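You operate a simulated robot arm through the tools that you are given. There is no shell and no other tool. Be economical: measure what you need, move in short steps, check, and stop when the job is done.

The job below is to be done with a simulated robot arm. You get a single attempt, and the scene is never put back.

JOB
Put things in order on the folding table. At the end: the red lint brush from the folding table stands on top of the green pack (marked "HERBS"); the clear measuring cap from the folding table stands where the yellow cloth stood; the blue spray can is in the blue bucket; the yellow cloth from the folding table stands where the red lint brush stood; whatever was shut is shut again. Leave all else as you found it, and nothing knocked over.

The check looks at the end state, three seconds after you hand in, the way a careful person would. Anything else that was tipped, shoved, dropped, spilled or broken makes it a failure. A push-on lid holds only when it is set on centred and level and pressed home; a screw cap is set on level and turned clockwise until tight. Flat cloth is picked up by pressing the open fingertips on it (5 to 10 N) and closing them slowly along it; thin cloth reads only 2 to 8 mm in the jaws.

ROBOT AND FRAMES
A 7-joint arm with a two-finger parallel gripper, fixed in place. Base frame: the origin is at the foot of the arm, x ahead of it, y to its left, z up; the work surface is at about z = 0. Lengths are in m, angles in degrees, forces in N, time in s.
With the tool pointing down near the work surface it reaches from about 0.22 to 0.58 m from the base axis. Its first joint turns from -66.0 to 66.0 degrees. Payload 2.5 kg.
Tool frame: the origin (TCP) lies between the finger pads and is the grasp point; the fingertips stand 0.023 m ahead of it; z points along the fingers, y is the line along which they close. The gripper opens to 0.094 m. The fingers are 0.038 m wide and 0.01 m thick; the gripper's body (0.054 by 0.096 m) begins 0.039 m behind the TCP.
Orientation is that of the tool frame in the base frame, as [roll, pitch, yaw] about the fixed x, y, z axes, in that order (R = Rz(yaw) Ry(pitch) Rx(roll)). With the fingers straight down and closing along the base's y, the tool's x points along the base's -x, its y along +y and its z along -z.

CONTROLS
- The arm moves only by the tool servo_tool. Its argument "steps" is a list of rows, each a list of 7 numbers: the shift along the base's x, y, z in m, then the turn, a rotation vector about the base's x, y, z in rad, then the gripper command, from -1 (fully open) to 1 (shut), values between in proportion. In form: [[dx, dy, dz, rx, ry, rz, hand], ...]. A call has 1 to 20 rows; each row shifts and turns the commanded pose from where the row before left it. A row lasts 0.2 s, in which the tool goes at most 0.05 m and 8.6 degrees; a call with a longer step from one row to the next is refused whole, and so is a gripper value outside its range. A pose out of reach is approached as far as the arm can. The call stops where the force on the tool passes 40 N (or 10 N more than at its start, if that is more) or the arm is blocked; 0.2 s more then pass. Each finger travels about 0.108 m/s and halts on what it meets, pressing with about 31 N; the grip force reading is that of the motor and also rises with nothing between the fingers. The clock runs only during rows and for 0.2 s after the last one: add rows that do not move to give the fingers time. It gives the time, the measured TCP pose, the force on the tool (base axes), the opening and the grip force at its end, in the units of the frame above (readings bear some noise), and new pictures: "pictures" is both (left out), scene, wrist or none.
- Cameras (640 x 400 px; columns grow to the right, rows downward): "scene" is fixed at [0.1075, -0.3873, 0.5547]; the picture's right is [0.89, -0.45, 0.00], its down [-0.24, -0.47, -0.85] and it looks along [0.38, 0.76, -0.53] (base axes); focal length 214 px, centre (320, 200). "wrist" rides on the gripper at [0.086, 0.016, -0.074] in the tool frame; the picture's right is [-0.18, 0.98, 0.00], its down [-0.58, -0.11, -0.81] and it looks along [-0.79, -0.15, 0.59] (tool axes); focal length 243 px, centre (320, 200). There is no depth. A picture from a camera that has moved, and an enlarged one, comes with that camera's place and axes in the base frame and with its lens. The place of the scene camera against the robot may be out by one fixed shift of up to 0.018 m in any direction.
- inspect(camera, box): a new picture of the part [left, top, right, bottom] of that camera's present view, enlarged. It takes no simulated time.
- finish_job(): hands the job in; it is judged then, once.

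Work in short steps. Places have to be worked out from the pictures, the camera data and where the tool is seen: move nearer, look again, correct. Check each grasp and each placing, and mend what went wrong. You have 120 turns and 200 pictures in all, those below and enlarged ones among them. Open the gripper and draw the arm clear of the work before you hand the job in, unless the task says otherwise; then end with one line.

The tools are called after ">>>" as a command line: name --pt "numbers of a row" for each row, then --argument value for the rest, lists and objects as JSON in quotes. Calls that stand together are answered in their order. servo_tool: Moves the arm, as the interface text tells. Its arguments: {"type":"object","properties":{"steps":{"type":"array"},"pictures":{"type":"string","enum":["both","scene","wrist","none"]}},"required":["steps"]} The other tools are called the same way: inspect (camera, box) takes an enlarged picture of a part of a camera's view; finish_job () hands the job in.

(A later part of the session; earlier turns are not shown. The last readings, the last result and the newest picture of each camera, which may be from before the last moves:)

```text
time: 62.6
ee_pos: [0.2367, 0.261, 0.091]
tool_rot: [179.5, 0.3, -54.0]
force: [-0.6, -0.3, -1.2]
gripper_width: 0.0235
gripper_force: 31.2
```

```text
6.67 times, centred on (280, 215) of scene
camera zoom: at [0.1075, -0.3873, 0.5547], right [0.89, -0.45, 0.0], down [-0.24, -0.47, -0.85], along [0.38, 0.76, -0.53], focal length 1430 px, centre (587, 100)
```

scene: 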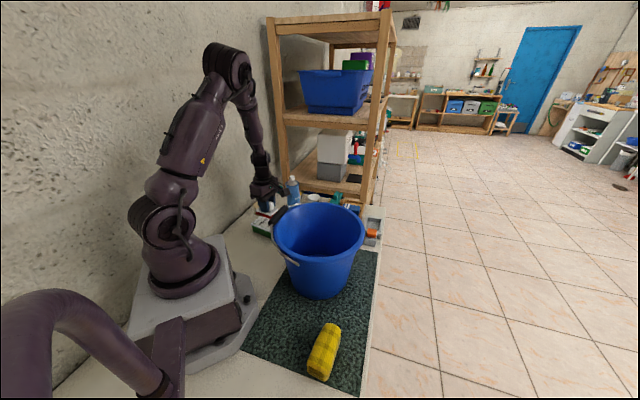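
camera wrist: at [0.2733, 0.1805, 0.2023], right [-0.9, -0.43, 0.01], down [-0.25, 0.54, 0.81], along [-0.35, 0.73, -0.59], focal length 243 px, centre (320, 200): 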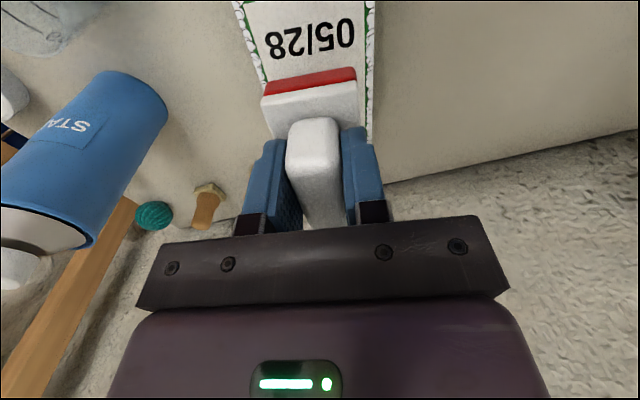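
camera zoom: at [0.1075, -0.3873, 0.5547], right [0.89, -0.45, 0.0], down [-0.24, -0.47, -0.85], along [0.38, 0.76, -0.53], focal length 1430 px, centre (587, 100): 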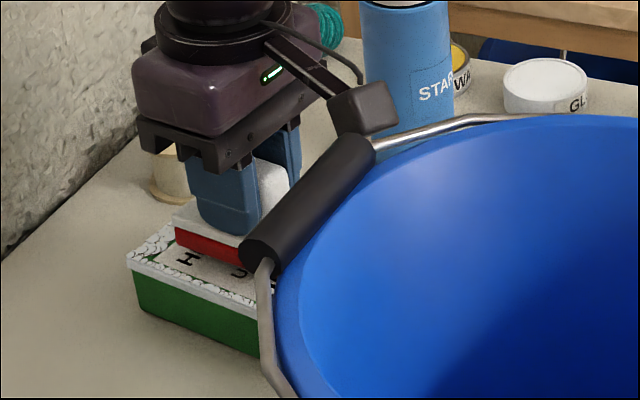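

>>> servo_tool --pt "0 0 -0.002 0 0 0 1" --pt "0 0 -0.002 0 0 0 1" --pt "0 0 -0.002 0 0 0 1" --pictures "none"

>>> servo_tool --pt "0 0 -0.002 0 0 0 1" --pt "0 0 -0.002 0 0 0 1" --pictures "wrist"

>>> inspect --camera "scene" --box '[250, 185, 310, 245]'

```text
time: 63.4
ee_pos: [0.2364, 0.2618, 0.0855]
tool_rot: [179.4, 0.2, -53.9]
force: [-1.3, -2.3, 6.8]
gripper_width: 0.0235
gripper_force: 31.2
```

```text
time: 63.9
ee_pos: [0.2368, 0.2629, 0.0856]
tool_rot: [179.5, 0.1, -53.8]
force: [-1.2, -3.4, 10.3]
gripper_width: 0.0234
gripper_force: 30.7
stopped in row 2: the force on the tool passed its limit (the readings are from after the stop); the commanded pose is now the measured one
camera wrist: at [0.2758, 0.1828, 0.1599], right [-0.9, -0.43, 0.01], down [-0.25, 0.54, 0.81], along [-0.35, 0.72, -0.59], focal length 243 px, centre (320, 200)
```

wrist: 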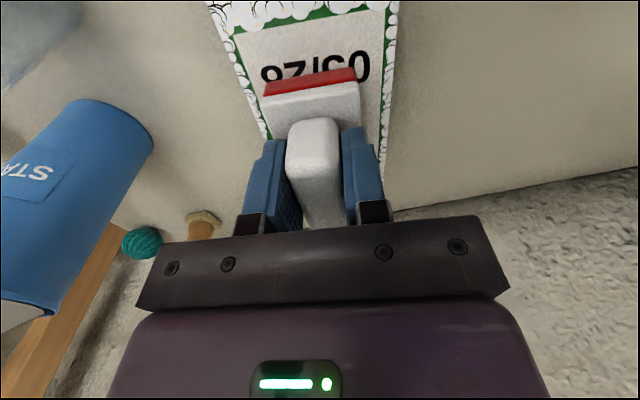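

```text
6.67 times, centred on (280, 215) of scene
camera zoom: at [0.1075, -0.3873, 0.5547], right [0.89, -0.45, 0.0], down [-0.24, -0.47, -0.85], along [0.38, 0.76, -0.53], focal length 1430 px, centre (587, 100)
```

zoom: 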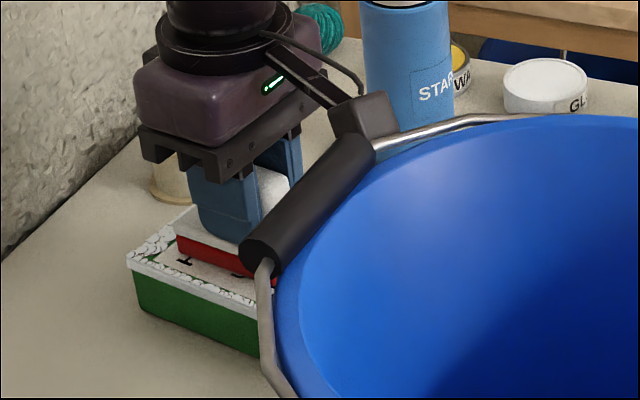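

Contact at z≈0.0855, so the brush sits on the pack. I'll relax the pressure, open slowly and lift away.

>>> servo_tool --pt "0 -0.001 0.001 0 0 0 1" --pt "0 0 0 0 0 0 0.4" --pt "0 0 0 0 0 0 0.1" --pt "0 0 0 0 0 0 -0.2" --pt "0 0 0.01 0 0 0 -0.2" --pt "0 0 0.03 0 0 0 -0.2" --pt "0 0 0.05 0 0 0 -0.2" --pt "0 0 0.05 0 0 0 -0.2" --pt "0 0 0.05 0 0 0 -0.2" --pt "0 0 0 0 0 0 -0.2" --pictures "both"

>>> inspect --camera "scene" --box '[250, 185, 310, 245]'

```text
time: 66.1
ee_pos: [0.2372, 0.2638, 0.2742]
tool_rot: [179.4, 0.1, -53.9]
force: [-0.7, 0.3, -0.1]
gripper_width: 0.0564
gripper_force: 0.1
camera wrist: at [0.2758, 0.184, 0.3497], right [-0.9, -0.43, 0.01], down [-0.25, 0.54, 0.81], along [-0.35, 0.73, -0.59], focal length 243 px, centre (320, 200)
```

scene: 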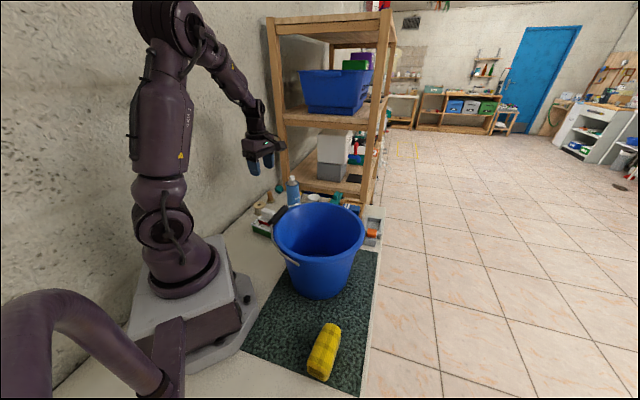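
wrist: 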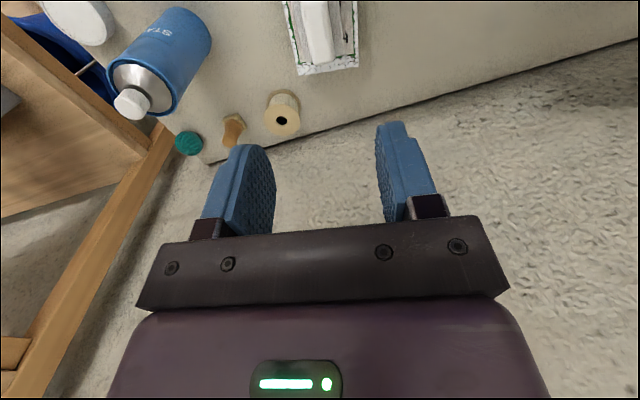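

```text
6.67 times, centred on (280, 215) of scene
camera zoom: at [0.1075, -0.3873, 0.5547], right [0.89, -0.45, 0.0], down [-0.24, -0.47, -0.85], along [0.38, 0.76, -0.53], focal length 1430 px, centre (587, 100)
```

zoom: 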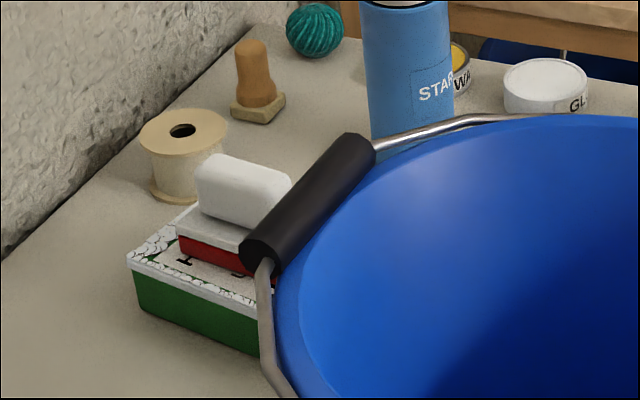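

The brush stands level on the pack. Next is the cloth, centred about (0.222, -0.207) with its axis at 37.5°. I'll swing over the bucket at height and turn to yaw -142.5°.

>>> servo_tool --pt "0.01 -0.01 0.03 0 0 0 -1" --pt "0.012 -0.027 0.02 0 0 -0.11 -1" --pt "0.012 -0.03 0 0 0 -0.11 -1" --pt "0.012 -0.03 0 0 0 -0.11 -1" --pt "0.012 -0.03 0 0 0 -0.11 -1" --pt "0.01 -0.03 0 0 0 -0.11 -1" --pt "0.01 -0.03 0 0 0 -0.11 -1" --pt "0.005 -0.03 0 0 0 -0.11 -1" --pt "-0.005 -0.03 0 0 0 -0.11 -1" --pt "-0.01 -0.03 0 0 0 -0.11 -1" --pt "-0.012 -0.03 0 0 0 -0.11 -1" --pt "-0.012 -0.03 0 0 0 -0.11 -1" --pt "-0.012 -0.03 0 0 0 -0.11 -1" --pt "-0.012 -0.03 0 0 0 -0.11 -1" --pt "-0.012 -0.03 0 0 0 -0.11 -1" --pt "-0.013 -0.03 0 0 0 -0.005 -1" --pt "-0.01 -0.015 0 0 0 0 -1" --pt "0 0 0 0 0 0 -1" --pictures "both"

```text
time: 69.9
ee_pos: [0.2205, -0.213, 0.3257]
tool_rot: [179.6, 0.1, -142.4]
force: [-0.2, -0.3, -0.1]
gripper_width: 0.094
gripper_force: 0.0
camera wrist: at [0.1431, -0.2527, 0.4012], right [-0.45, 0.89, 0.01], down [0.53, 0.26, 0.81], along [0.72, 0.37, -0.59], focal length 243 px, centre (320, 200)
```

scene: 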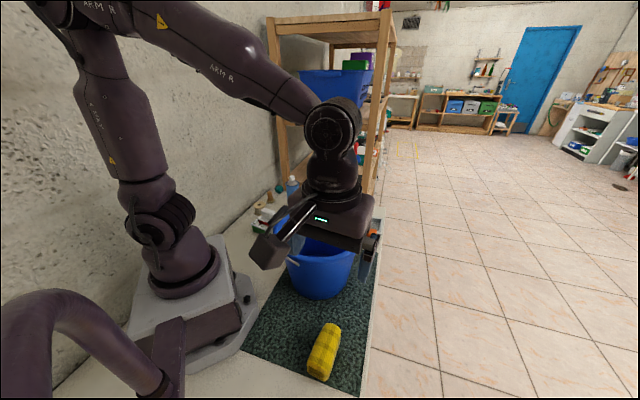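
wrist: 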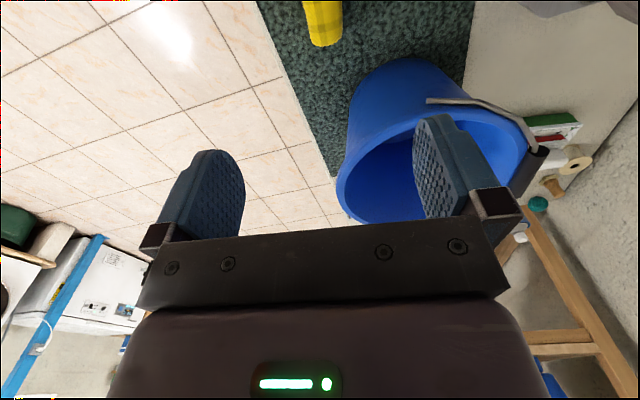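

The cloth lies under the tool and its far end is at about (0.265, -0.18). I'll descend to z≈0.15 and recheck.

>>> servo_tool --pt "0 0.003 -0.04 0 0 0 -1" --pt "0 0.003 -0.045 0 0 0 -1" --pt "0 0 -0.045 0 0 0 -1" --pt "0 0 -0.045 0 0 0 -1" --pt "0 0 0 0 0 0 -1" --pictures "both"

>>> inspect --camera "scene" --box '[270, 280, 390, 400]'

```text
time: 71.1
ee_pos: [0.2215, -0.2047, 0.1503]
tool_rot: [179.5, 0.0, -142.3]
force: [0.2, -1.0, 0.3]
gripper_width: 0.0938
gripper_force: 0.1
camera wrist: at [0.1445, -0.2453, 0.2246], right [-0.45, 0.89, 0.01], down [0.53, 0.26, 0.81], along [0.72, 0.37, -0.59], focal length 243 px, centre (320, 200)
```

scene: 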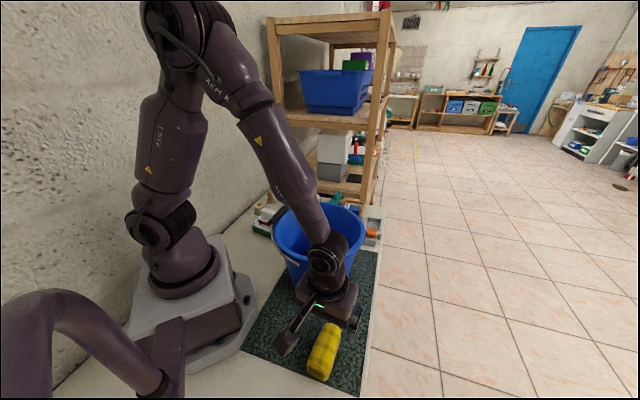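
wrist: 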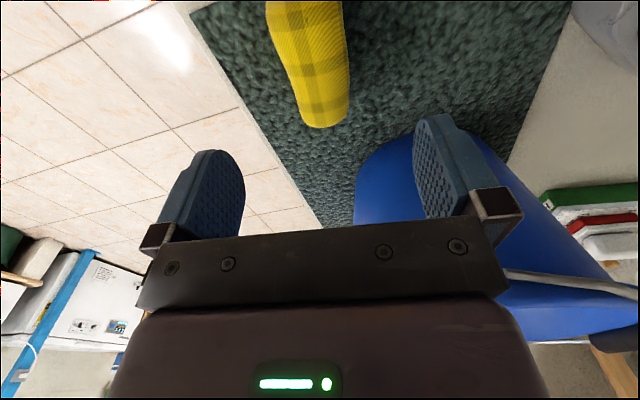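

```text
3.33 times, centred on (330, 340) of scene
camera zoom: at [0.1075, -0.3873, 0.5547], right [0.89, -0.45, 0.0], down [-0.24, -0.47, -0.85], along [0.38, 0.76, -0.53], focal length 715 px, centre (287, -267)
```

zoom: 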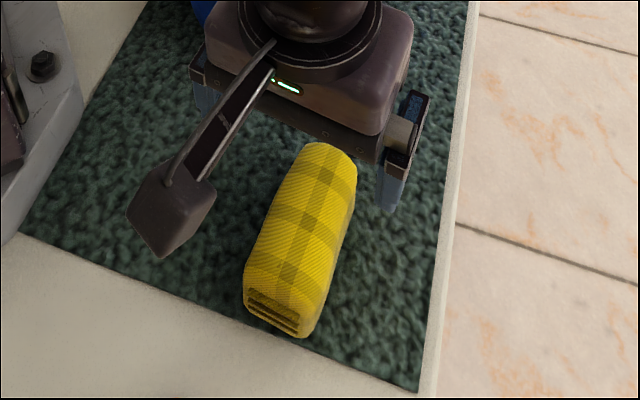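

The cloth is about 0.045×0.09 m with its axis at about 38°. I'll centre on it, lower to z≈0.036 and close to grip it and measure its width.

>>> servo_tool --pt "0.002 -0.002 -0.04 0 0 0 -1" --pt "0 -0.001 -0.035 0 0 0 -1" --pt "0 0 -0.025 0 0 0 -1" --pt "0 0 -0.013 0 0 0 -1" --pt "0 0 0 0 0 0 -0.4" --pt "0 0 0 0 0 0 0.1" --pt "0 0 0 0 0 0 0.3" --pt "0 0 0 0 0 0 0.5" --pt "0 0 0 0 0 0 0.5" --pictures "both"

>>> inspect --camera "scene" --box '[270, 280, 390, 400]'

```text
time: 73.1
ee_pos: [0.2241, -0.2081, 0.0359]
tool_rot: [179.6, 0.2, -142.3]
force: [0.5, -0.6, -0.5]
gripper_width: 0.0451
gripper_force: 30.7
camera wrist: at [0.1457, -0.249, 0.1112], right [-0.45, 0.89, 0.01], down [0.53, 0.26, 0.81], along [0.72, 0.37, -0.59], focal length 243 px, centre (320, 200)
```

scene: 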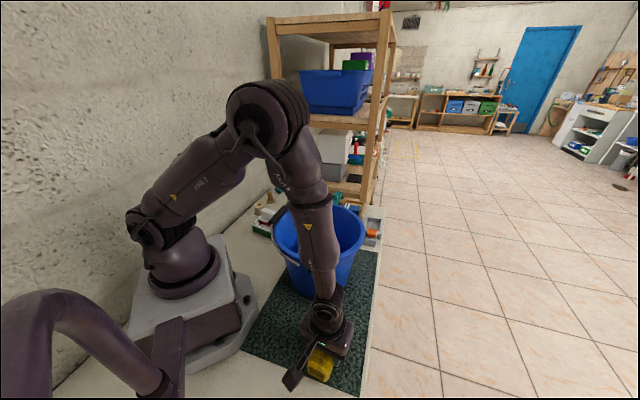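
wrist: 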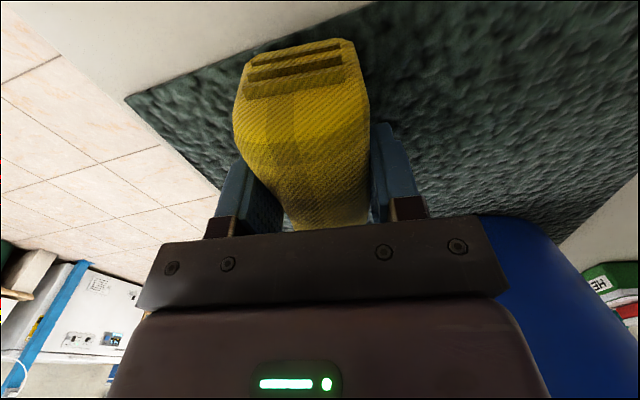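

```text
3.33 times, centred on (330, 340) of scene
camera zoom: at [0.1075, -0.3873, 0.5547], right [0.89, -0.45, 0.0], down [-0.24, -0.47, -0.85], along [0.38, 0.76, -0.53], focal length 715 px, centre (287, -267)
```

zoom: 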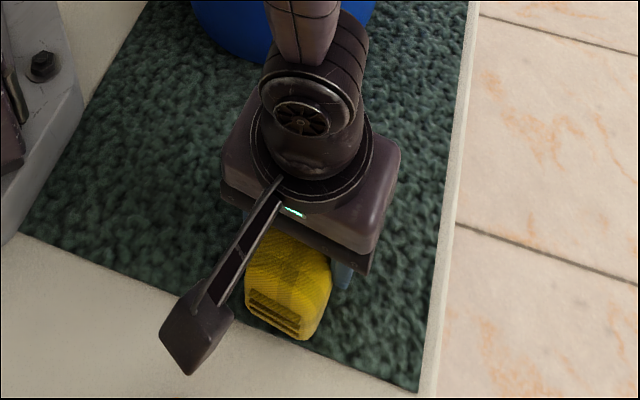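

The grip is firm at 45.1 mm, so the cloth is stiff: about 45 mm wide and 95 mm long, too long to lie inside the 77×58 mm holder. It will rest squarely across the holder rim, centred where the brush stood. The cloth's original centre was about (0.225, -0.2075), to be used for the cap. Lifting now.

>>> servo_tool --pt "0 0 0.005 0 0 0 0.6" --pt "0 0 0.015 0 0 0 0.6" --pt "0 0 0.02 0 0 0 0.6" --pt "0 0 0.025 0 0 0 0.6" --pt "0 0 0.025 0 0 0 0.6" --pt "0 0 0.025 0 0 0 0.6" --pt "0 0 0.025 0 0 0 0.6" --pt "0 0 0.025 0 0 0 0.6" --pt "0 0 0.025 0 0 0 0.6" --pt "0 0 0.025 0 0 0 0.6" --pt "0 0 0.025 0 0 0 0.6" --pt "0 0 0.015 0 0 0 0.6" --pt "0 0 0 0 0 0 0.6" --pictures "both"

```text
time: 75.9
ee_pos: [0.2237, -0.2083, 0.2919]
tool_rot: [179.4, 0.1, -142.5]
force: [0.5, 0.0, 0.0]
gripper_width: 0.0454
gripper_force: 30.3
camera wrist: at [0.1465, -0.249, 0.3671], right [-0.45, 0.89, 0.01], down [0.53, 0.26, 0.81], along [0.72, 0.37, -0.59], focal length 243 px, centre (320, 200)
```

scene: 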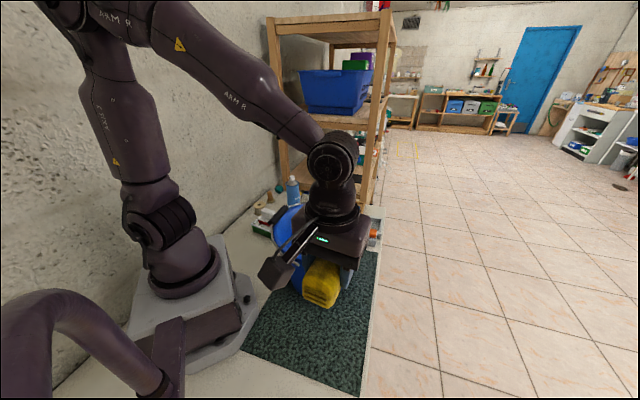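
wrist: 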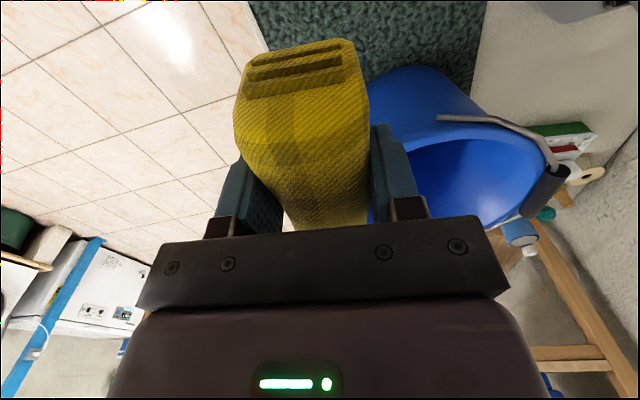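

The cloth is held and level. I'll carry it to the holder, turning to yaw 131.6° on the way.

>>> servo_tool --pt "0.01 0.008 0 0 0 -0.06 0.6" --pt "0.018 0.014 0 0 0 -0.1 0.6" --pt "0.02 0.0163 0 0 0 -0.103 0.6" --pt "0.02 0.0163 0 0 0 -0.103 0.6" --pt "0.02 0.0163 0 0 0 -0.103 0.6" --pt "0.02 0.0163 0 0 0 -0.103 0.6" --pt "0.02 0.0163 0 0 0 -0.103 0.6" --pt "0.02 0.0163 0 0 0 -0.103 0.6" --pt "0.02 0.0163 0 0 0 -0.103 0.6" --pt "0.02 0.0163 0 0 0 -0.103 0.6" --pt "0.02 0.0163 -0.005 0 0 -0.103 0.6" --pt "0.02 0.0163 -0.01 0 0 -0.103 0.6" --pt "0.02 0.0163 -0.015 0 0 -0.103 0.6" --pt "0.02 0.0163 -0.02 0 0 -0.103 0.6" --pt "0.02 0.0163 -0.02 0 0 -0.107 0.6" --pt "0.02 0.0163 -0.02 0 0 0 0.6" --pt "0.02 0.0163 -0.02 0 0 0 0.6" --pt "0.02 0.0163 -0.02 0 0 0 0.6" --pt "0.016 0.012 -0.01 0 0 0 0.6" --pt "0 0 0 0 0 0 0.6" --pictures "both"

>>> inspect --camera "scene" --box '[340, 170, 410, 260]'

```text
time: 80.1
ee_pos: [0.5857, 0.0887, 0.1521]
tool_rot: [179.5, 0.1, 131.5]
force: [-0.8, 0.4, -0.2]
gripper_width: 0.0452
gripper_force: 30.3
camera wrist: at [0.5416, 0.1626, 0.2264], right [0.86, 0.51, 0.01], down [0.3, -0.51, 0.81], along [0.42, -0.69, -0.59], focal length 243 px, centre (320, 200)
```

scene: 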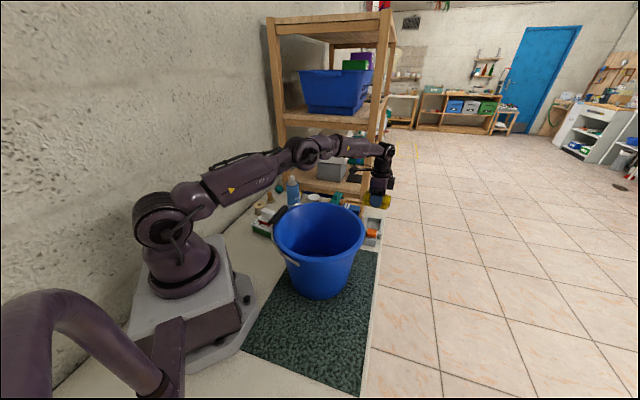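
wrist: 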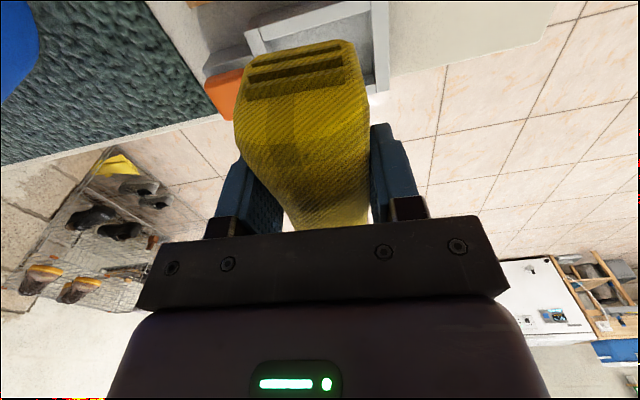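

```text
4.44 times, centred on (375, 215) of scene
camera zoom: at [0.1075, -0.3873, 0.5547], right [0.89, -0.45, 0.0], down [-0.24, -0.47, -0.85], along [0.38, 0.76, -0.53], focal length 953 px, centre (76, 133)
```

zoom: 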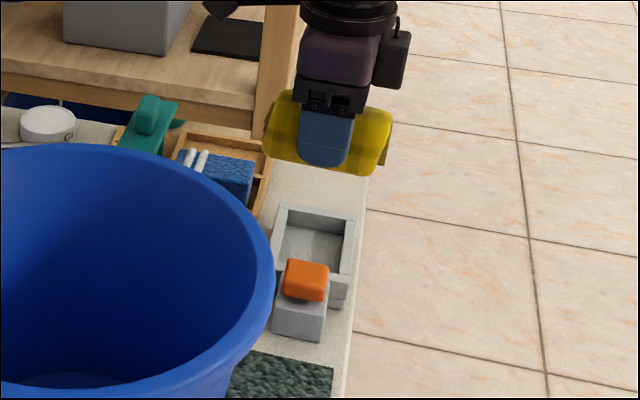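

The cloth is centred above the empty holder. I'll lower it, then take small steps until contact, expected around z 0.063.

>>> servo_tool --pt "0.001 0 -0.015 0 0 0 0.6" --pt "0.001 0 -0.02 0 0 0 0.6" --pt "0 0 -0.02 0 0 0 0.6" --pt "0 0 -0.015 0 0 0 0.6" --pt "0 0 0 0 0 0 0.6" --pictures "both"

>>> inspect --camera "scene" --box '[340, 185, 400, 255]'

>>> inspect --camera "wrist" --box '[160, 0, 440, 200]'

```text
time: 81.3
ee_pos: [0.5919, 0.0844, 0.0829]
tool_rot: [179.5, 0.1, 131.5]
force: [-0.5, 0.2, 0.0]
gripper_width: 0.0453
gripper_force: 30.9
camera wrist: at [0.5451, 0.1608, 0.1574], right [0.86, 0.51, 0.01], down [0.3, -0.51, 0.81], along [0.42, -0.69, -0.59], focal length 243 px, centre (320, 200)
```

scene: 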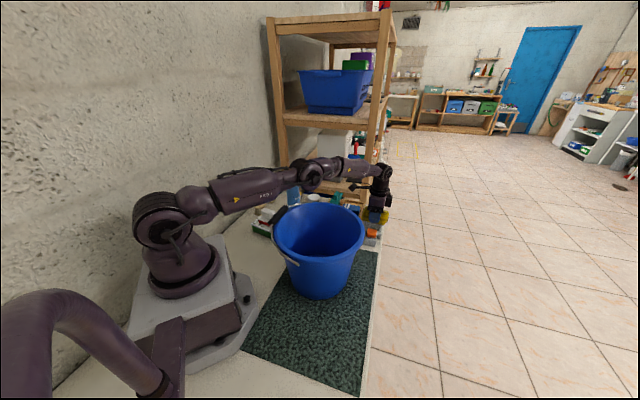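
wrist: 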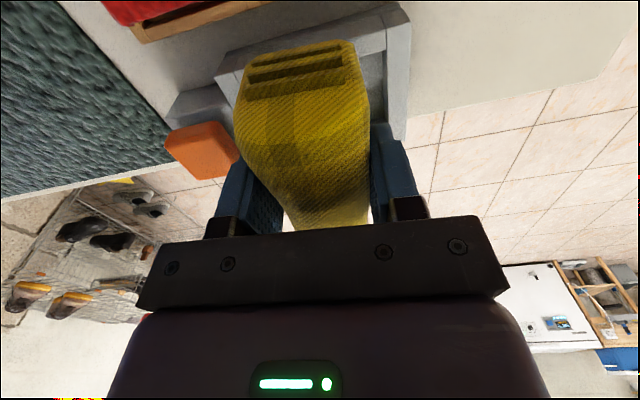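

```text
5.71 times, centred on (370, 220) of scene
camera zoom: at [0.1075, -0.3873, 0.5547], right [0.89, -0.45, 0.0], down [-0.24, -0.47, -0.85], along [0.38, 0.76, -0.53], focal length 1226 px, centre (34, 86)
```

zoom: 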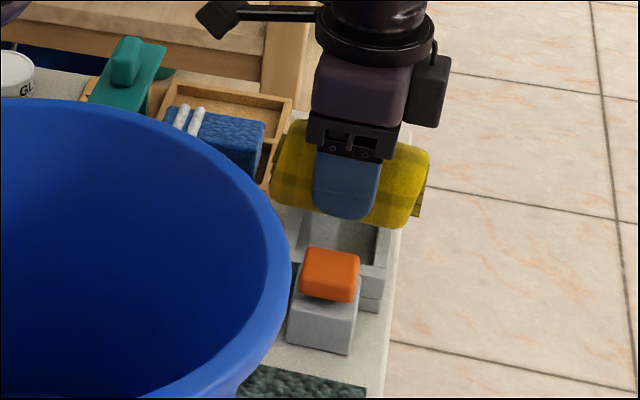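

```text
2.00 times, centred on (300, 100) of wrist
camera zoom: at [0.5451, 0.1608, 0.1574], right [0.86, 0.51, 0.01], down [0.3, -0.51, 0.81], along [0.42, -0.69, -0.59], focal length 485 px, centre (360, 400)
```

zoom: 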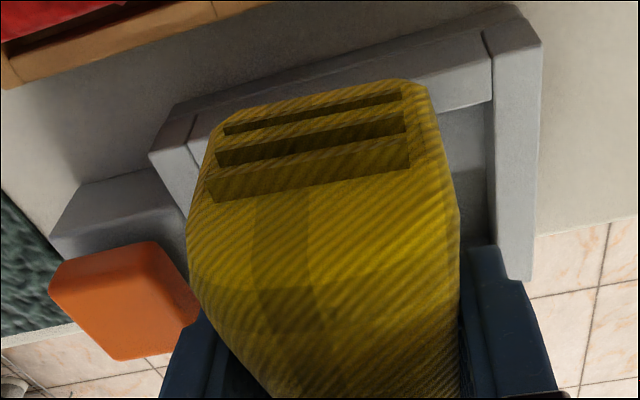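

I'll nudge about 4 mm toward the tray to centre it and lower in 3 mm steps until contact.

>>> servo_tool --pt "-0.003 0.003 -0.004 0 0 0 0.6" --pt "0 0 -0.004 0 0 0 0.6" --pt "0 0 -0.003 0 0 0 0.6" --pt "0 0 -0.002 0 0 0 0.6" --pictures "none"

>>> servo_tool --pt "0 0 -0.002 0 0 0 0.6" --pt "0 0 -0.002 0 0 0 0.6" --pictures "none"

>>> inspect --camera "scene" --box '[340, 185, 400, 255]'

```text
time: 82.3
ee_pos: [0.5869, 0.0886, 0.0681]
tool_rot: [179.6, 0.0, 131.5]
force: [-0.4, -0.6, -0.6]
gripper_width: 0.0454
gripper_force: 31.8
```

```text
time: 82.9
ee_pos: [0.5866, 0.0905, 0.0652]
tool_rot: [179.5, 0.0, 131.5]
force: [-0.1, 0.2, -0.1]
gripper_width: 0.0455
gripper_force: 31.0
```

```text
5.71 times, centred on (370, 220) of scene
camera zoom: at [0.1075, -0.3873, 0.5547], right [0.89, -0.45, 0.0], down [-0.24, -0.47, -0.85], along [0.38, 0.76, -0.53], focal length 1226 px, centre (34, 86)
```

zoom: 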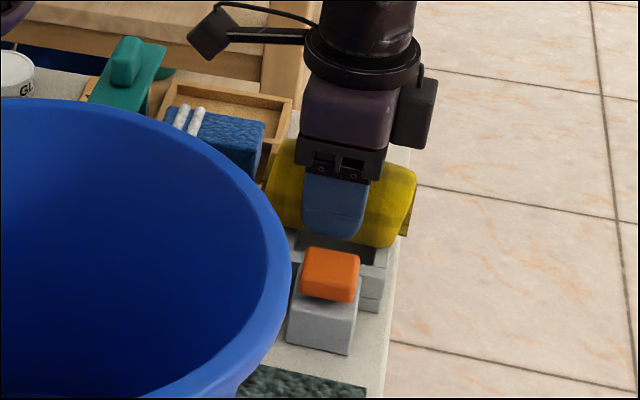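

>>> servo_tool --pt "0 0 -0.002 0 0 0 0.6" --pt "0 0 -0.002 0 0 0 0.6" --pictures "none"

>>> servo_tool --pt "0 0 -0.002 0 0 0 0.6" --pt "0 0 -0.002 0 0 0 0.6" --pictures "none"

>>> inspect --camera "scene" --box '[340, 185, 400, 255]'

>>> inspect --camera "wrist" --box '[160, 0, 440, 200]'

```text
time: 83.5
ee_pos: [0.5877, 0.0903, 0.0624]
tool_rot: [179.4, 0.1, 131.4]
force: [-4.6, 0.9, 9.6]
gripper_width: 0.0451
gripper_force: 31.3
```

```text
time: 84.1
ee_pos: [0.5883, 0.0888, 0.0626]
tool_rot: [179.2, 0.3, 131.5]
force: [-0.8, 0.3, 2.5]
gripper_width: 0.0454
gripper_force: 31.2
stopped in row 2: the force on the tool passed its limit (the readings are from after the stop); the commanded pose is now the measured one
```

```text
5.71 times, centred on (370, 220) of scene
camera zoom: at [0.1075, -0.3873, 0.5547], right [0.89, -0.45, 0.0], down [-0.24, -0.47, -0.85], along [0.38, 0.76, -0.53], focal length 1226 px, centre (34, 86)
```

zoom: 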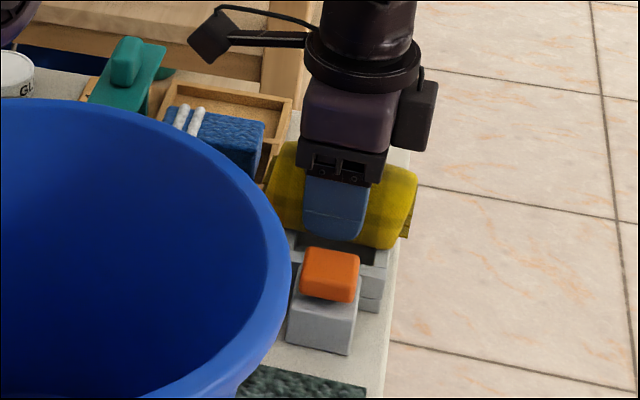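

```text
2.00 times, centred on (300, 100) of wrist
camera zoom: at [0.5429, 0.1649, 0.1372], right [0.86, 0.51, 0.01], down [0.29, -0.51, 0.81], along [0.42, -0.69, -0.59], focal length 485 px, centre (360, 400)
```

zoom: 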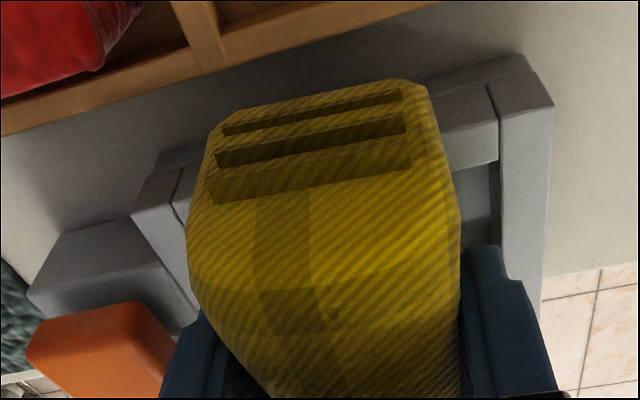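

Contact at z≈0.0625: the cloth rests across the rim. I'll release gently with limited opening and rise.

>>> servo_tool --pt "0 0 0 0 0 0 0.0" --pt "0 0 0 0 0 0 -0.15" --pt "0 0 0 0 0 0 -0.25" --pt "0 0 0.008 0 0 0 -0.25" --pt "0 0 0.02 0 0 0 -0.25" --pt "0 0 0.04 0 0 0 -0.25" --pt "0 0 0.04 0 0 0 -0.25" --pt "0 0 0.03 0 0 0 -0.25" --pt "0 0 0 0 0 0 -0.25" --pictures "both"

>>> inspect --camera "scene" --box '[340, 185, 400, 255]'

>>> inspect --camera "wrist" --box '[180, 0, 460, 200]'

```text
time: 86.1
ee_pos: [0.5865, 0.0893, 0.2018]
tool_rot: [179.4, 0.3, 131.6]
force: [-0.2, 1.1, -1.5]
gripper_width: 0.059
gripper_force: 0.0
camera wrist: at [0.5413, 0.1645, 0.2759], right [0.86, 0.51, 0.01], down [0.29, -0.51, 0.81], along [0.42, -0.69, -0.59], focal length 243 px, centre (320, 200)
```

scene: 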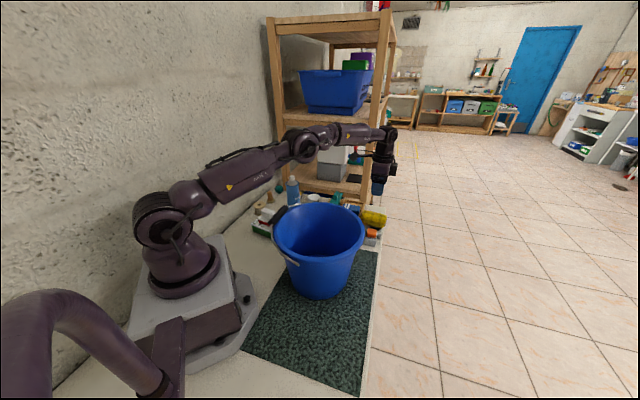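
wrist: 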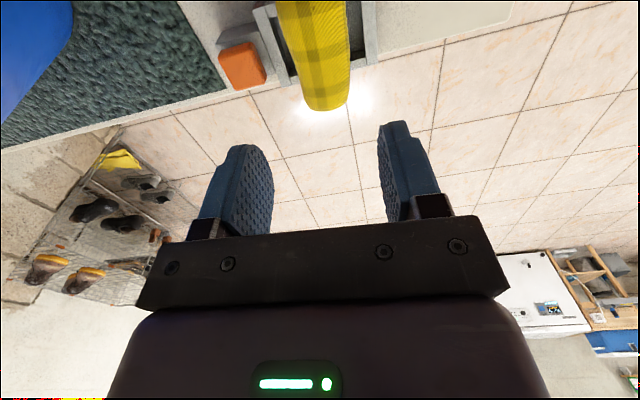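

```text
5.71 times, centred on (370, 220) of scene
camera zoom: at [0.1075, -0.3873, 0.5547], right [0.89, -0.45, 0.0], down [-0.24, -0.47, -0.85], along [0.38, 0.76, -0.53], focal length 1226 px, centre (34, 86)
```

zoom: 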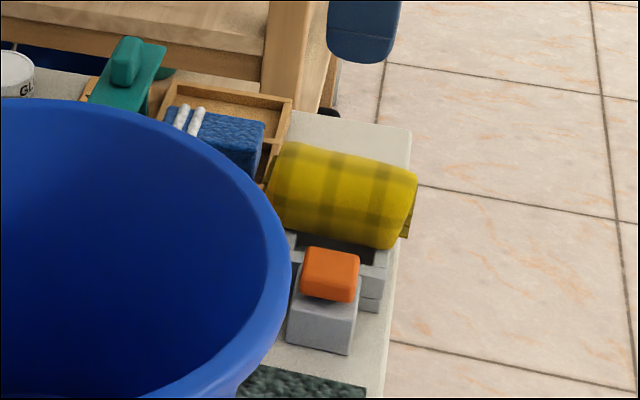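

```text
2.00 times, centred on (320, 100) of wrist
camera zoom: at [0.5413, 0.1645, 0.2759], right [0.86, 0.51, 0.01], down [0.29, -0.51, 0.81], along [0.42, -0.69, -0.59], focal length 485 px, centre (320, 400)
```

zoom: 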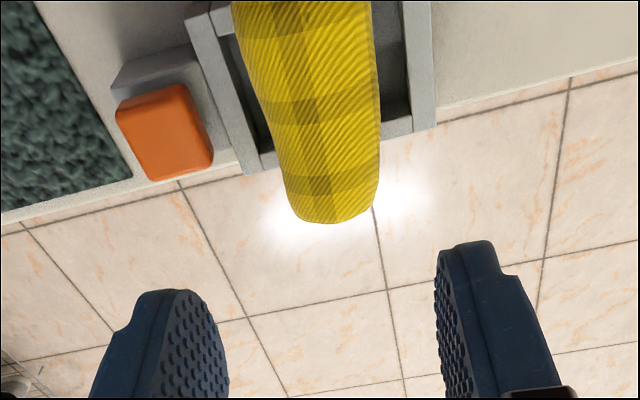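

The cloth rests level and centred on the holder. Next is the measuring cap near (0.398, 0.274). The can is beside it at (0.36, 0.35), so I'll use yaw -63°, which keeps the fingers and camera clear of the can.

>>> servo_tool --pt "-0.005 0 0.03 0 0 0.05 -1" --pt "-0.01 0.005 0.03 0 0 0.14 -1" --pt "-0.01 0.01 0.03 0 0 0.14 -1" --pt "-0.01 0.01 0.01 0 0 0.14 -1" --pt "-0.01 0.01 0 0 0 0.14 -1" --pt "-0.01 0.01 0 0 0 0.14 -1" --pt "-0.01 0.01 0 0 0 0.14 -1" --pt "-0.01 0.01 0 0 0 0.14 -1" --pt "-0.01 0.01 0 0 0 0.14 -1" --pt "-0.01 0.01 0 0 0 0.14 -1" --pt "-0.01 0.01 0 0 0 0.14 -1" --pt "-0.01 0.01 0 0 0 0.14 -1" --pt "-0.01 0.01 0 0 0 0.14 -1" --pt "-0.01 0.01 0 0 0 0.14 -1" --pt "-0.01 0.01 0 0 0 0.14 -1" --pt "-0.01 0.01 0 0 0 0.14 -1" --pt "-0.01 0.01 0 0 0 0.14 -1" --pt "-0.01 0.01 0 0 0 0.14 -1" --pt "-0.01 0.01 0 0 0 0.14 -1" --pt "0 0 0 0 0 0.14 -1" --pictures "none"

>>> servo_tool --pt "0.0 0.005 0 0 0 0.14 -1" --pt "0 0.005 0 0 0 0.025 -1" --pt "0 0 0 0 0 0 -1" --pictures "both"

```text
time: 90.3
ee_pos: [0.4041, 0.2656, 0.3005]
tool_rot: [179.3, 0.2, -73.1]
force: [0.2, 0.3, 0.3]
gripper_width: 0.0939
gripper_force: 0.1
```

```text
time: 91.1
ee_pos: [0.4042, 0.2738, 0.2999]
tool_rot: [179.3, 0.3, -63.6]
force: [0.1, 0.4, 0.3]
gripper_width: 0.094
gripper_force: 0.1
camera wrist: at [0.4294, 0.1897, 0.3753], right [-0.96, -0.27, 0.01], down [-0.15, 0.57, 0.81], along [-0.23, 0.78, -0.59], focal length 243 px, centre (320, 200)
```

scene: 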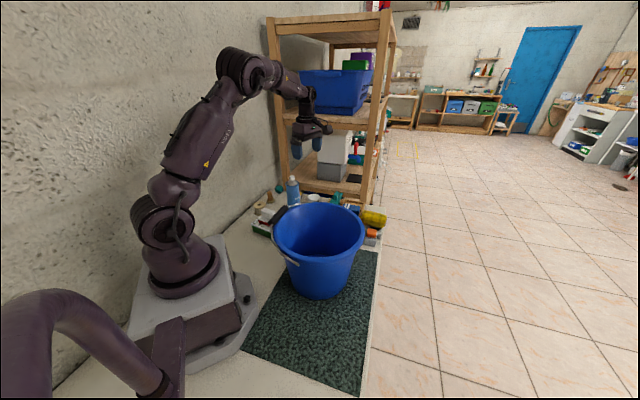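
wrist: 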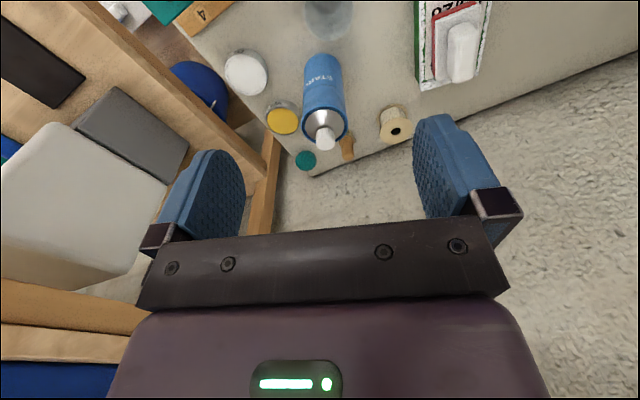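

The cup is just at the top edge of the view. I'll descend to z≈0.15, still above everything nearby, and refine its position.

>>> servo_tool --pt "-0.002 0 -0.04 0 0 0 -1" --pt "-0.002 0 -0.04 0 0 0 -1" --pt "0 0 -0.04 0 0 0 -1" --pt "0 0 -0.03 0 0 0 -1" --pt "0 0 0 0 0 0 -1" --pictures "wrist"

>>> inspect --camera "wrist" --box '[200, 0, 440, 180]'

```text
time: 92.3
ee_pos: [0.4008, 0.277, 0.1495]
tool_rot: [179.1, 0.1, -63.7]
force: [0.2, 0.6, -0.4]
gripper_width: 0.0939
gripper_force: 0.1
camera wrist: at [0.4258, 0.1912, 0.2246], right [-0.96, -0.27, 0.01], down [-0.15, 0.57, 0.81], along [-0.23, 0.78, -0.59], focal length 243 px, centre (320, 200)
```

wrist: 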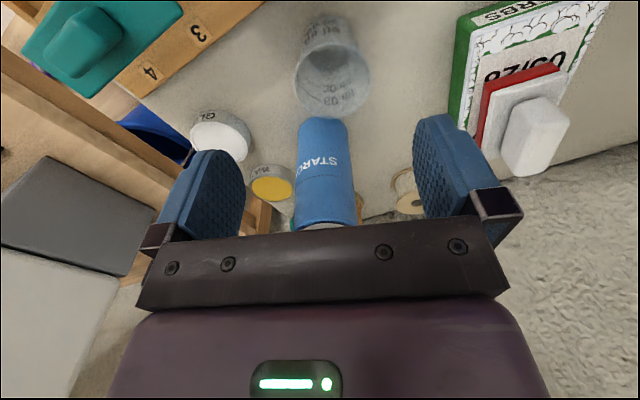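

```text
2.22 times, centred on (320, 90) of wrist
camera zoom: at [0.4258, 0.1912, 0.2246], right [-0.96, -0.27, 0.01], down [-0.15, 0.57, 0.81], along [-0.23, 0.78, -0.59], focal length 539 px, centre (320, 444)
```

zoom: 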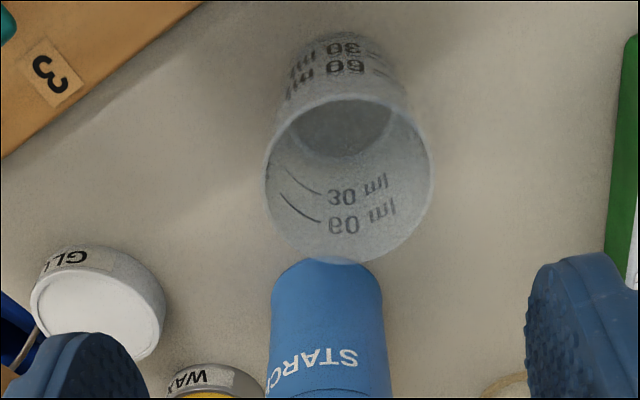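

The cup centre is at (0.389, 0.280), height about 0.044, rim about 56 mm. I'll centre on it and descend to z≈0.03.

>>> servo_tool --pt "-0.012 0.003 -0.01 0 0 0 -1" --pt "0 0 -0.03 0 0 0 -1" --pt "0 0 -0.03 0 0 0 -1" --pt "0 0 -0.025 0 0 0 -1" --pt "0 0 0 0 0 0 -1" --pictures "wrist"

```text
time: 93.5
ee_pos: [0.3877, 0.2776, 0.0545]
tool_rot: [179.4, 0.3, -63.8]
force: [-0.2, 0.7, 0.2]
gripper_width: 0.0941
gripper_force: 0.1
camera wrist: at [0.4124, 0.1938, 0.1299], right [-0.96, -0.27, 0.01], down [-0.15, 0.57, 0.81], along [-0.23, 0.78, -0.59], focal length 243 px, centre (320, 200)
```

wrist: 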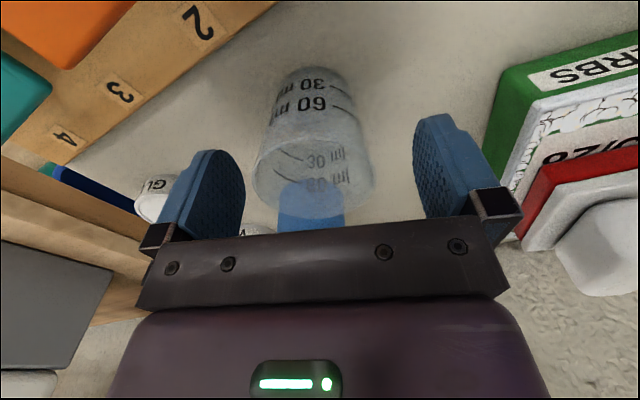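

The cup is centred between the fingers. I'll descend to z≈0.032 and close.

>>> servo_tool --pt "0.002 0.001 -0.012 0 0 0 -1" --pt "0 0 -0.01 0 0 0 -1" --pt "0 0 0 0 0 0 -0.5" --pt "0 0 0 0 0 0 -0.25" --pt "0 0 0 0 0 0 -0.1" --pt "0 0 0 0 0 0 0.05" --pt "0 0 0 0 0 0 0.1" --pt "0 0 0 0 0 0 0.1" --pictures "both"

```text
time: 95.3
ee_pos: [0.3902, 0.2795, 0.0322]
tool_rot: [179.2, 0.4, -63.8]
force: [0.1, 0.5, 0.2]
gripper_width: 0.0512
gripper_force: 31.3
camera wrist: at [0.4152, 0.1943, 0.1071], right [-0.96, -0.27, 0.01], down [-0.15, 0.57, 0.81], along [-0.23, 0.78, -0.59], focal length 243 px, centre (320, 200)
```

scene: 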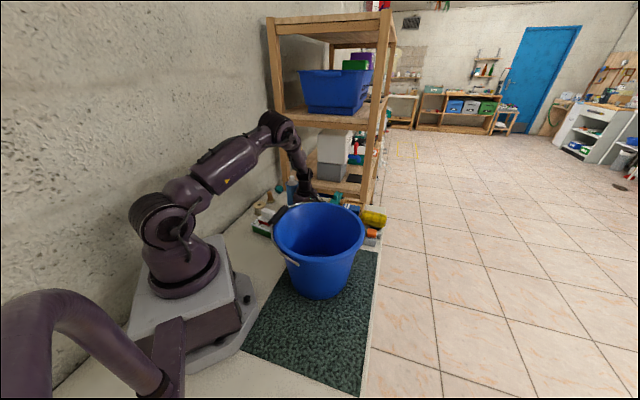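
wrist: 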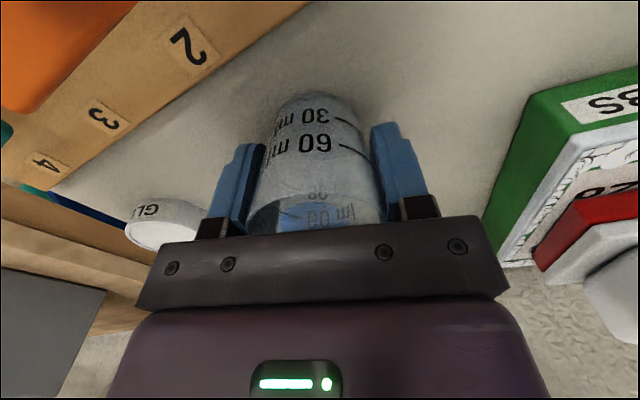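

The cap is gripped at 51 mm. I'll lift it straight up to z≈0.31.

>>> servo_tool --pt "0 0 0.005 0 0 0 0.2" --pt "0 0 0.01 0 0 0 0.2" --pt "0 0 0.02 0 0 0 0.2" --pt "0 0 0.025 0 0 0 0.2" --pt "0 0 0.03 0 0 0 0.2" --pt "0 0 0.03 0 0 0 0.2" --pt "0 0 0.03 0 0 0 0.2" --pt "0 0 0.03 0 0 0 0.2" --pt "0 0 0.03 0 0 0 0.2" --pt "0 0 0.03 0 0 0 0.2" --pt "0 0 0.03 0 0 0 0.2" --pt "0 0 0.01 0 0 0 0.2" --pt "0 0 0 0 0 0 0.2" --pictures "wrist"

```text
time: 98.1
ee_pos: [0.3899, 0.2799, 0.3118]
tool_rot: [179.2, 0.2, -63.7]
force: [0.0, 0.1, -0.4]
gripper_width: 0.0515
gripper_force: 30.6
camera wrist: at [0.4154, 0.1952, 0.3874], right [-0.96, -0.27, 0.01], down [-0.15, 0.57, 0.81], along [-0.23, 0.78, -0.59], focal length 243 px, centre (320, 200)
```

wrist: 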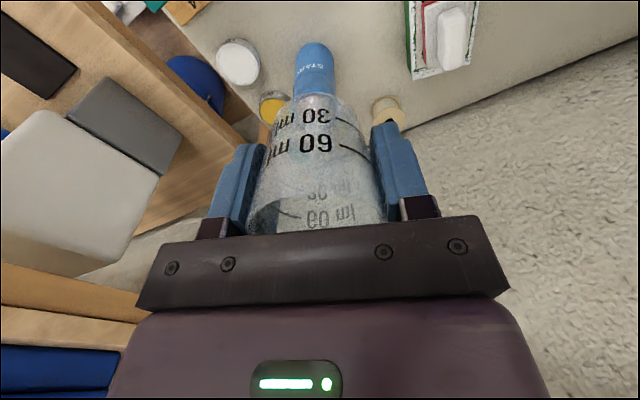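

It's held well. I'll carry it over the bucket to the cloth's old spot at (0.225, -0.2075), turning to yaw -142°.

>>> servo_tool --pt "-0.004 -0.012 0 0 0 -0.03 0.2" --pt "-0.008 -0.022 0 0 0 -0.07 0.2" --pt "-0.009 -0.0265 0 0 0 -0.078 0.2" --pt "-0.009 -0.0265 0 0 0 -0.078 0.2" --pt "-0.009 -0.0265 0 0 0 -0.078 0.2" --pt "-0.009 -0.0265 0 0 0 -0.078 0.2" --pt "-0.009 -0.0265 0 0 0 -0.078 0.2" --pt "-0.009 -0.0265 0 0 0 -0.078 0.2" --pt "-0.009 -0.0265 0 0 0 -0.078 0.2" --pt "-0.009 -0.0265 0 0 0 -0.078 0.2" --pt "-0.009 -0.0265 0 0 0 -0.078 0.2" --pt "-0.009 -0.0265 0 0 0 -0.078 0.2" --pt "-0.009 -0.0265 0 0 0 -0.078 0.2" --pt "-0.009 -0.0265 0 0 0 -0.078 0.2" --pt "-0.009 -0.0265 0 0 0 -0.078 0.2" --pt "-0.009 -0.0265 0 0 0 -0.078 0.2" --pt "-0.009 -0.0265 0 0 0 -0.078 0.2" --pt "-0.009 -0.0265 0 0 0 -0.078 0.2" --pt "-0.009 -0.0295 0 0 0 -0.018 0.2" --pt "0 0 0 0 0 0 0.2" --pictures "scene"

```text
time: 102.3
ee_pos: [0.2256, -0.2089, 0.3131]
tool_rot: [179.1, 0.3, -142.0]
force: [0.2, 0.6, -0.6]
gripper_width: 0.0511
gripper_force: 31.1
```

scene: 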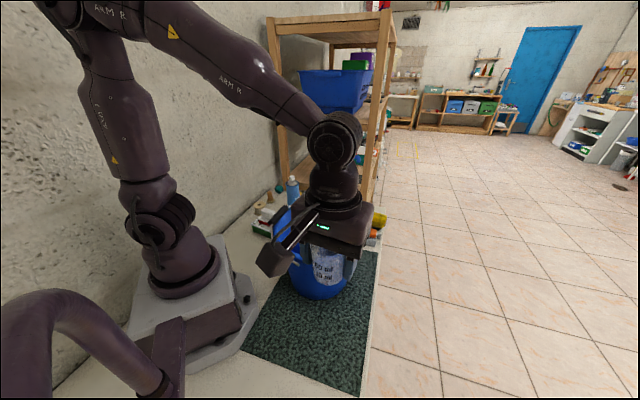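

I'm over the spot. Descending to z≈0.048.

>>> servo_tool --pt "0 0.001 -0.02 0 0 0 0.2" --pt "0 0 -0.035 0 0 0 0.2" --pt "0 0 -0.04 0 0 0 0.2" --pt "0 0 -0.04 0 0 0 0.2" --pt "0 0 -0.04 0 0 0 0.2" --pt "0 0 -0.035 0 0 0 0.2" --pt "0 0 -0.03 0 0 0 0.2" --pt "0 0 -0.015 0 0 0 0.2" --pt "0 0 -0.008 0 0 0 0.2" --pt "0 0 0 0 0 0 0.2" --pictures "none"

>>> servo_tool --pt "0 0 -0.003 0 0 0 0.2" --pt "0 0 -0.003 0 0 0 0.2" --pt "0 0 -0.002 0 0 0 0.2" --pictures "wrist"

```text
time: 104.5
ee_pos: [0.2252, -0.2075, 0.0504]
tool_rot: [179.3, 0.2, -142.2]
force: [-0.1, -0.1, -1.4]
gripper_width: 0.0512
gripper_force: 31.1
```

```text
time: 105.3
ee_pos: [0.2245, -0.2071, 0.0427]
tool_rot: [179.2, 0.2, -142.0]
force: [-0.7, -1.5, 0.1]
gripper_width: 0.0511
gripper_force: 31.3
camera wrist: at [0.1472, -0.2492, 0.1169], right [-0.46, 0.89, 0.01], down [0.53, 0.26, 0.81], along [0.71, 0.38, -0.59], focal length 243 px, centre (320, 200)
```

wrist: 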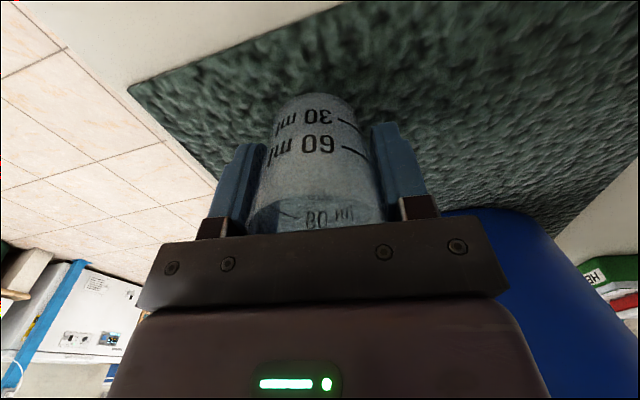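

Nearly down. I'll continue in 2 mm steps until contact.

>>> servo_tool --pt "0 0 -0.002 0 0 0 0.2" --pt "0 0 -0.002 0 0 0 0.2" --pt "0 0 -0.002 0 0 0 0.2" --pictures "none"

>>> servo_tool --pt "0 0 -0.002 0 0 0 0.2" --pictures "none"

```text
time: 106.1
ee_pos: [0.2244, -0.2064, 0.0369]
tool_rot: [179.4, 0.3, -142.1]
force: [-0.1, 0.0, 0.0]
gripper_width: 0.0507
gripper_force: 31.3
```

```text
time: 106.5
ee_pos: [0.2236, -0.2075, 0.0349]
tool_rot: [179.2, 0.3, -142.0]
force: [-1.1, 1.6, 6.9]
gripper_width: 0.0511
gripper_force: 30.9
```

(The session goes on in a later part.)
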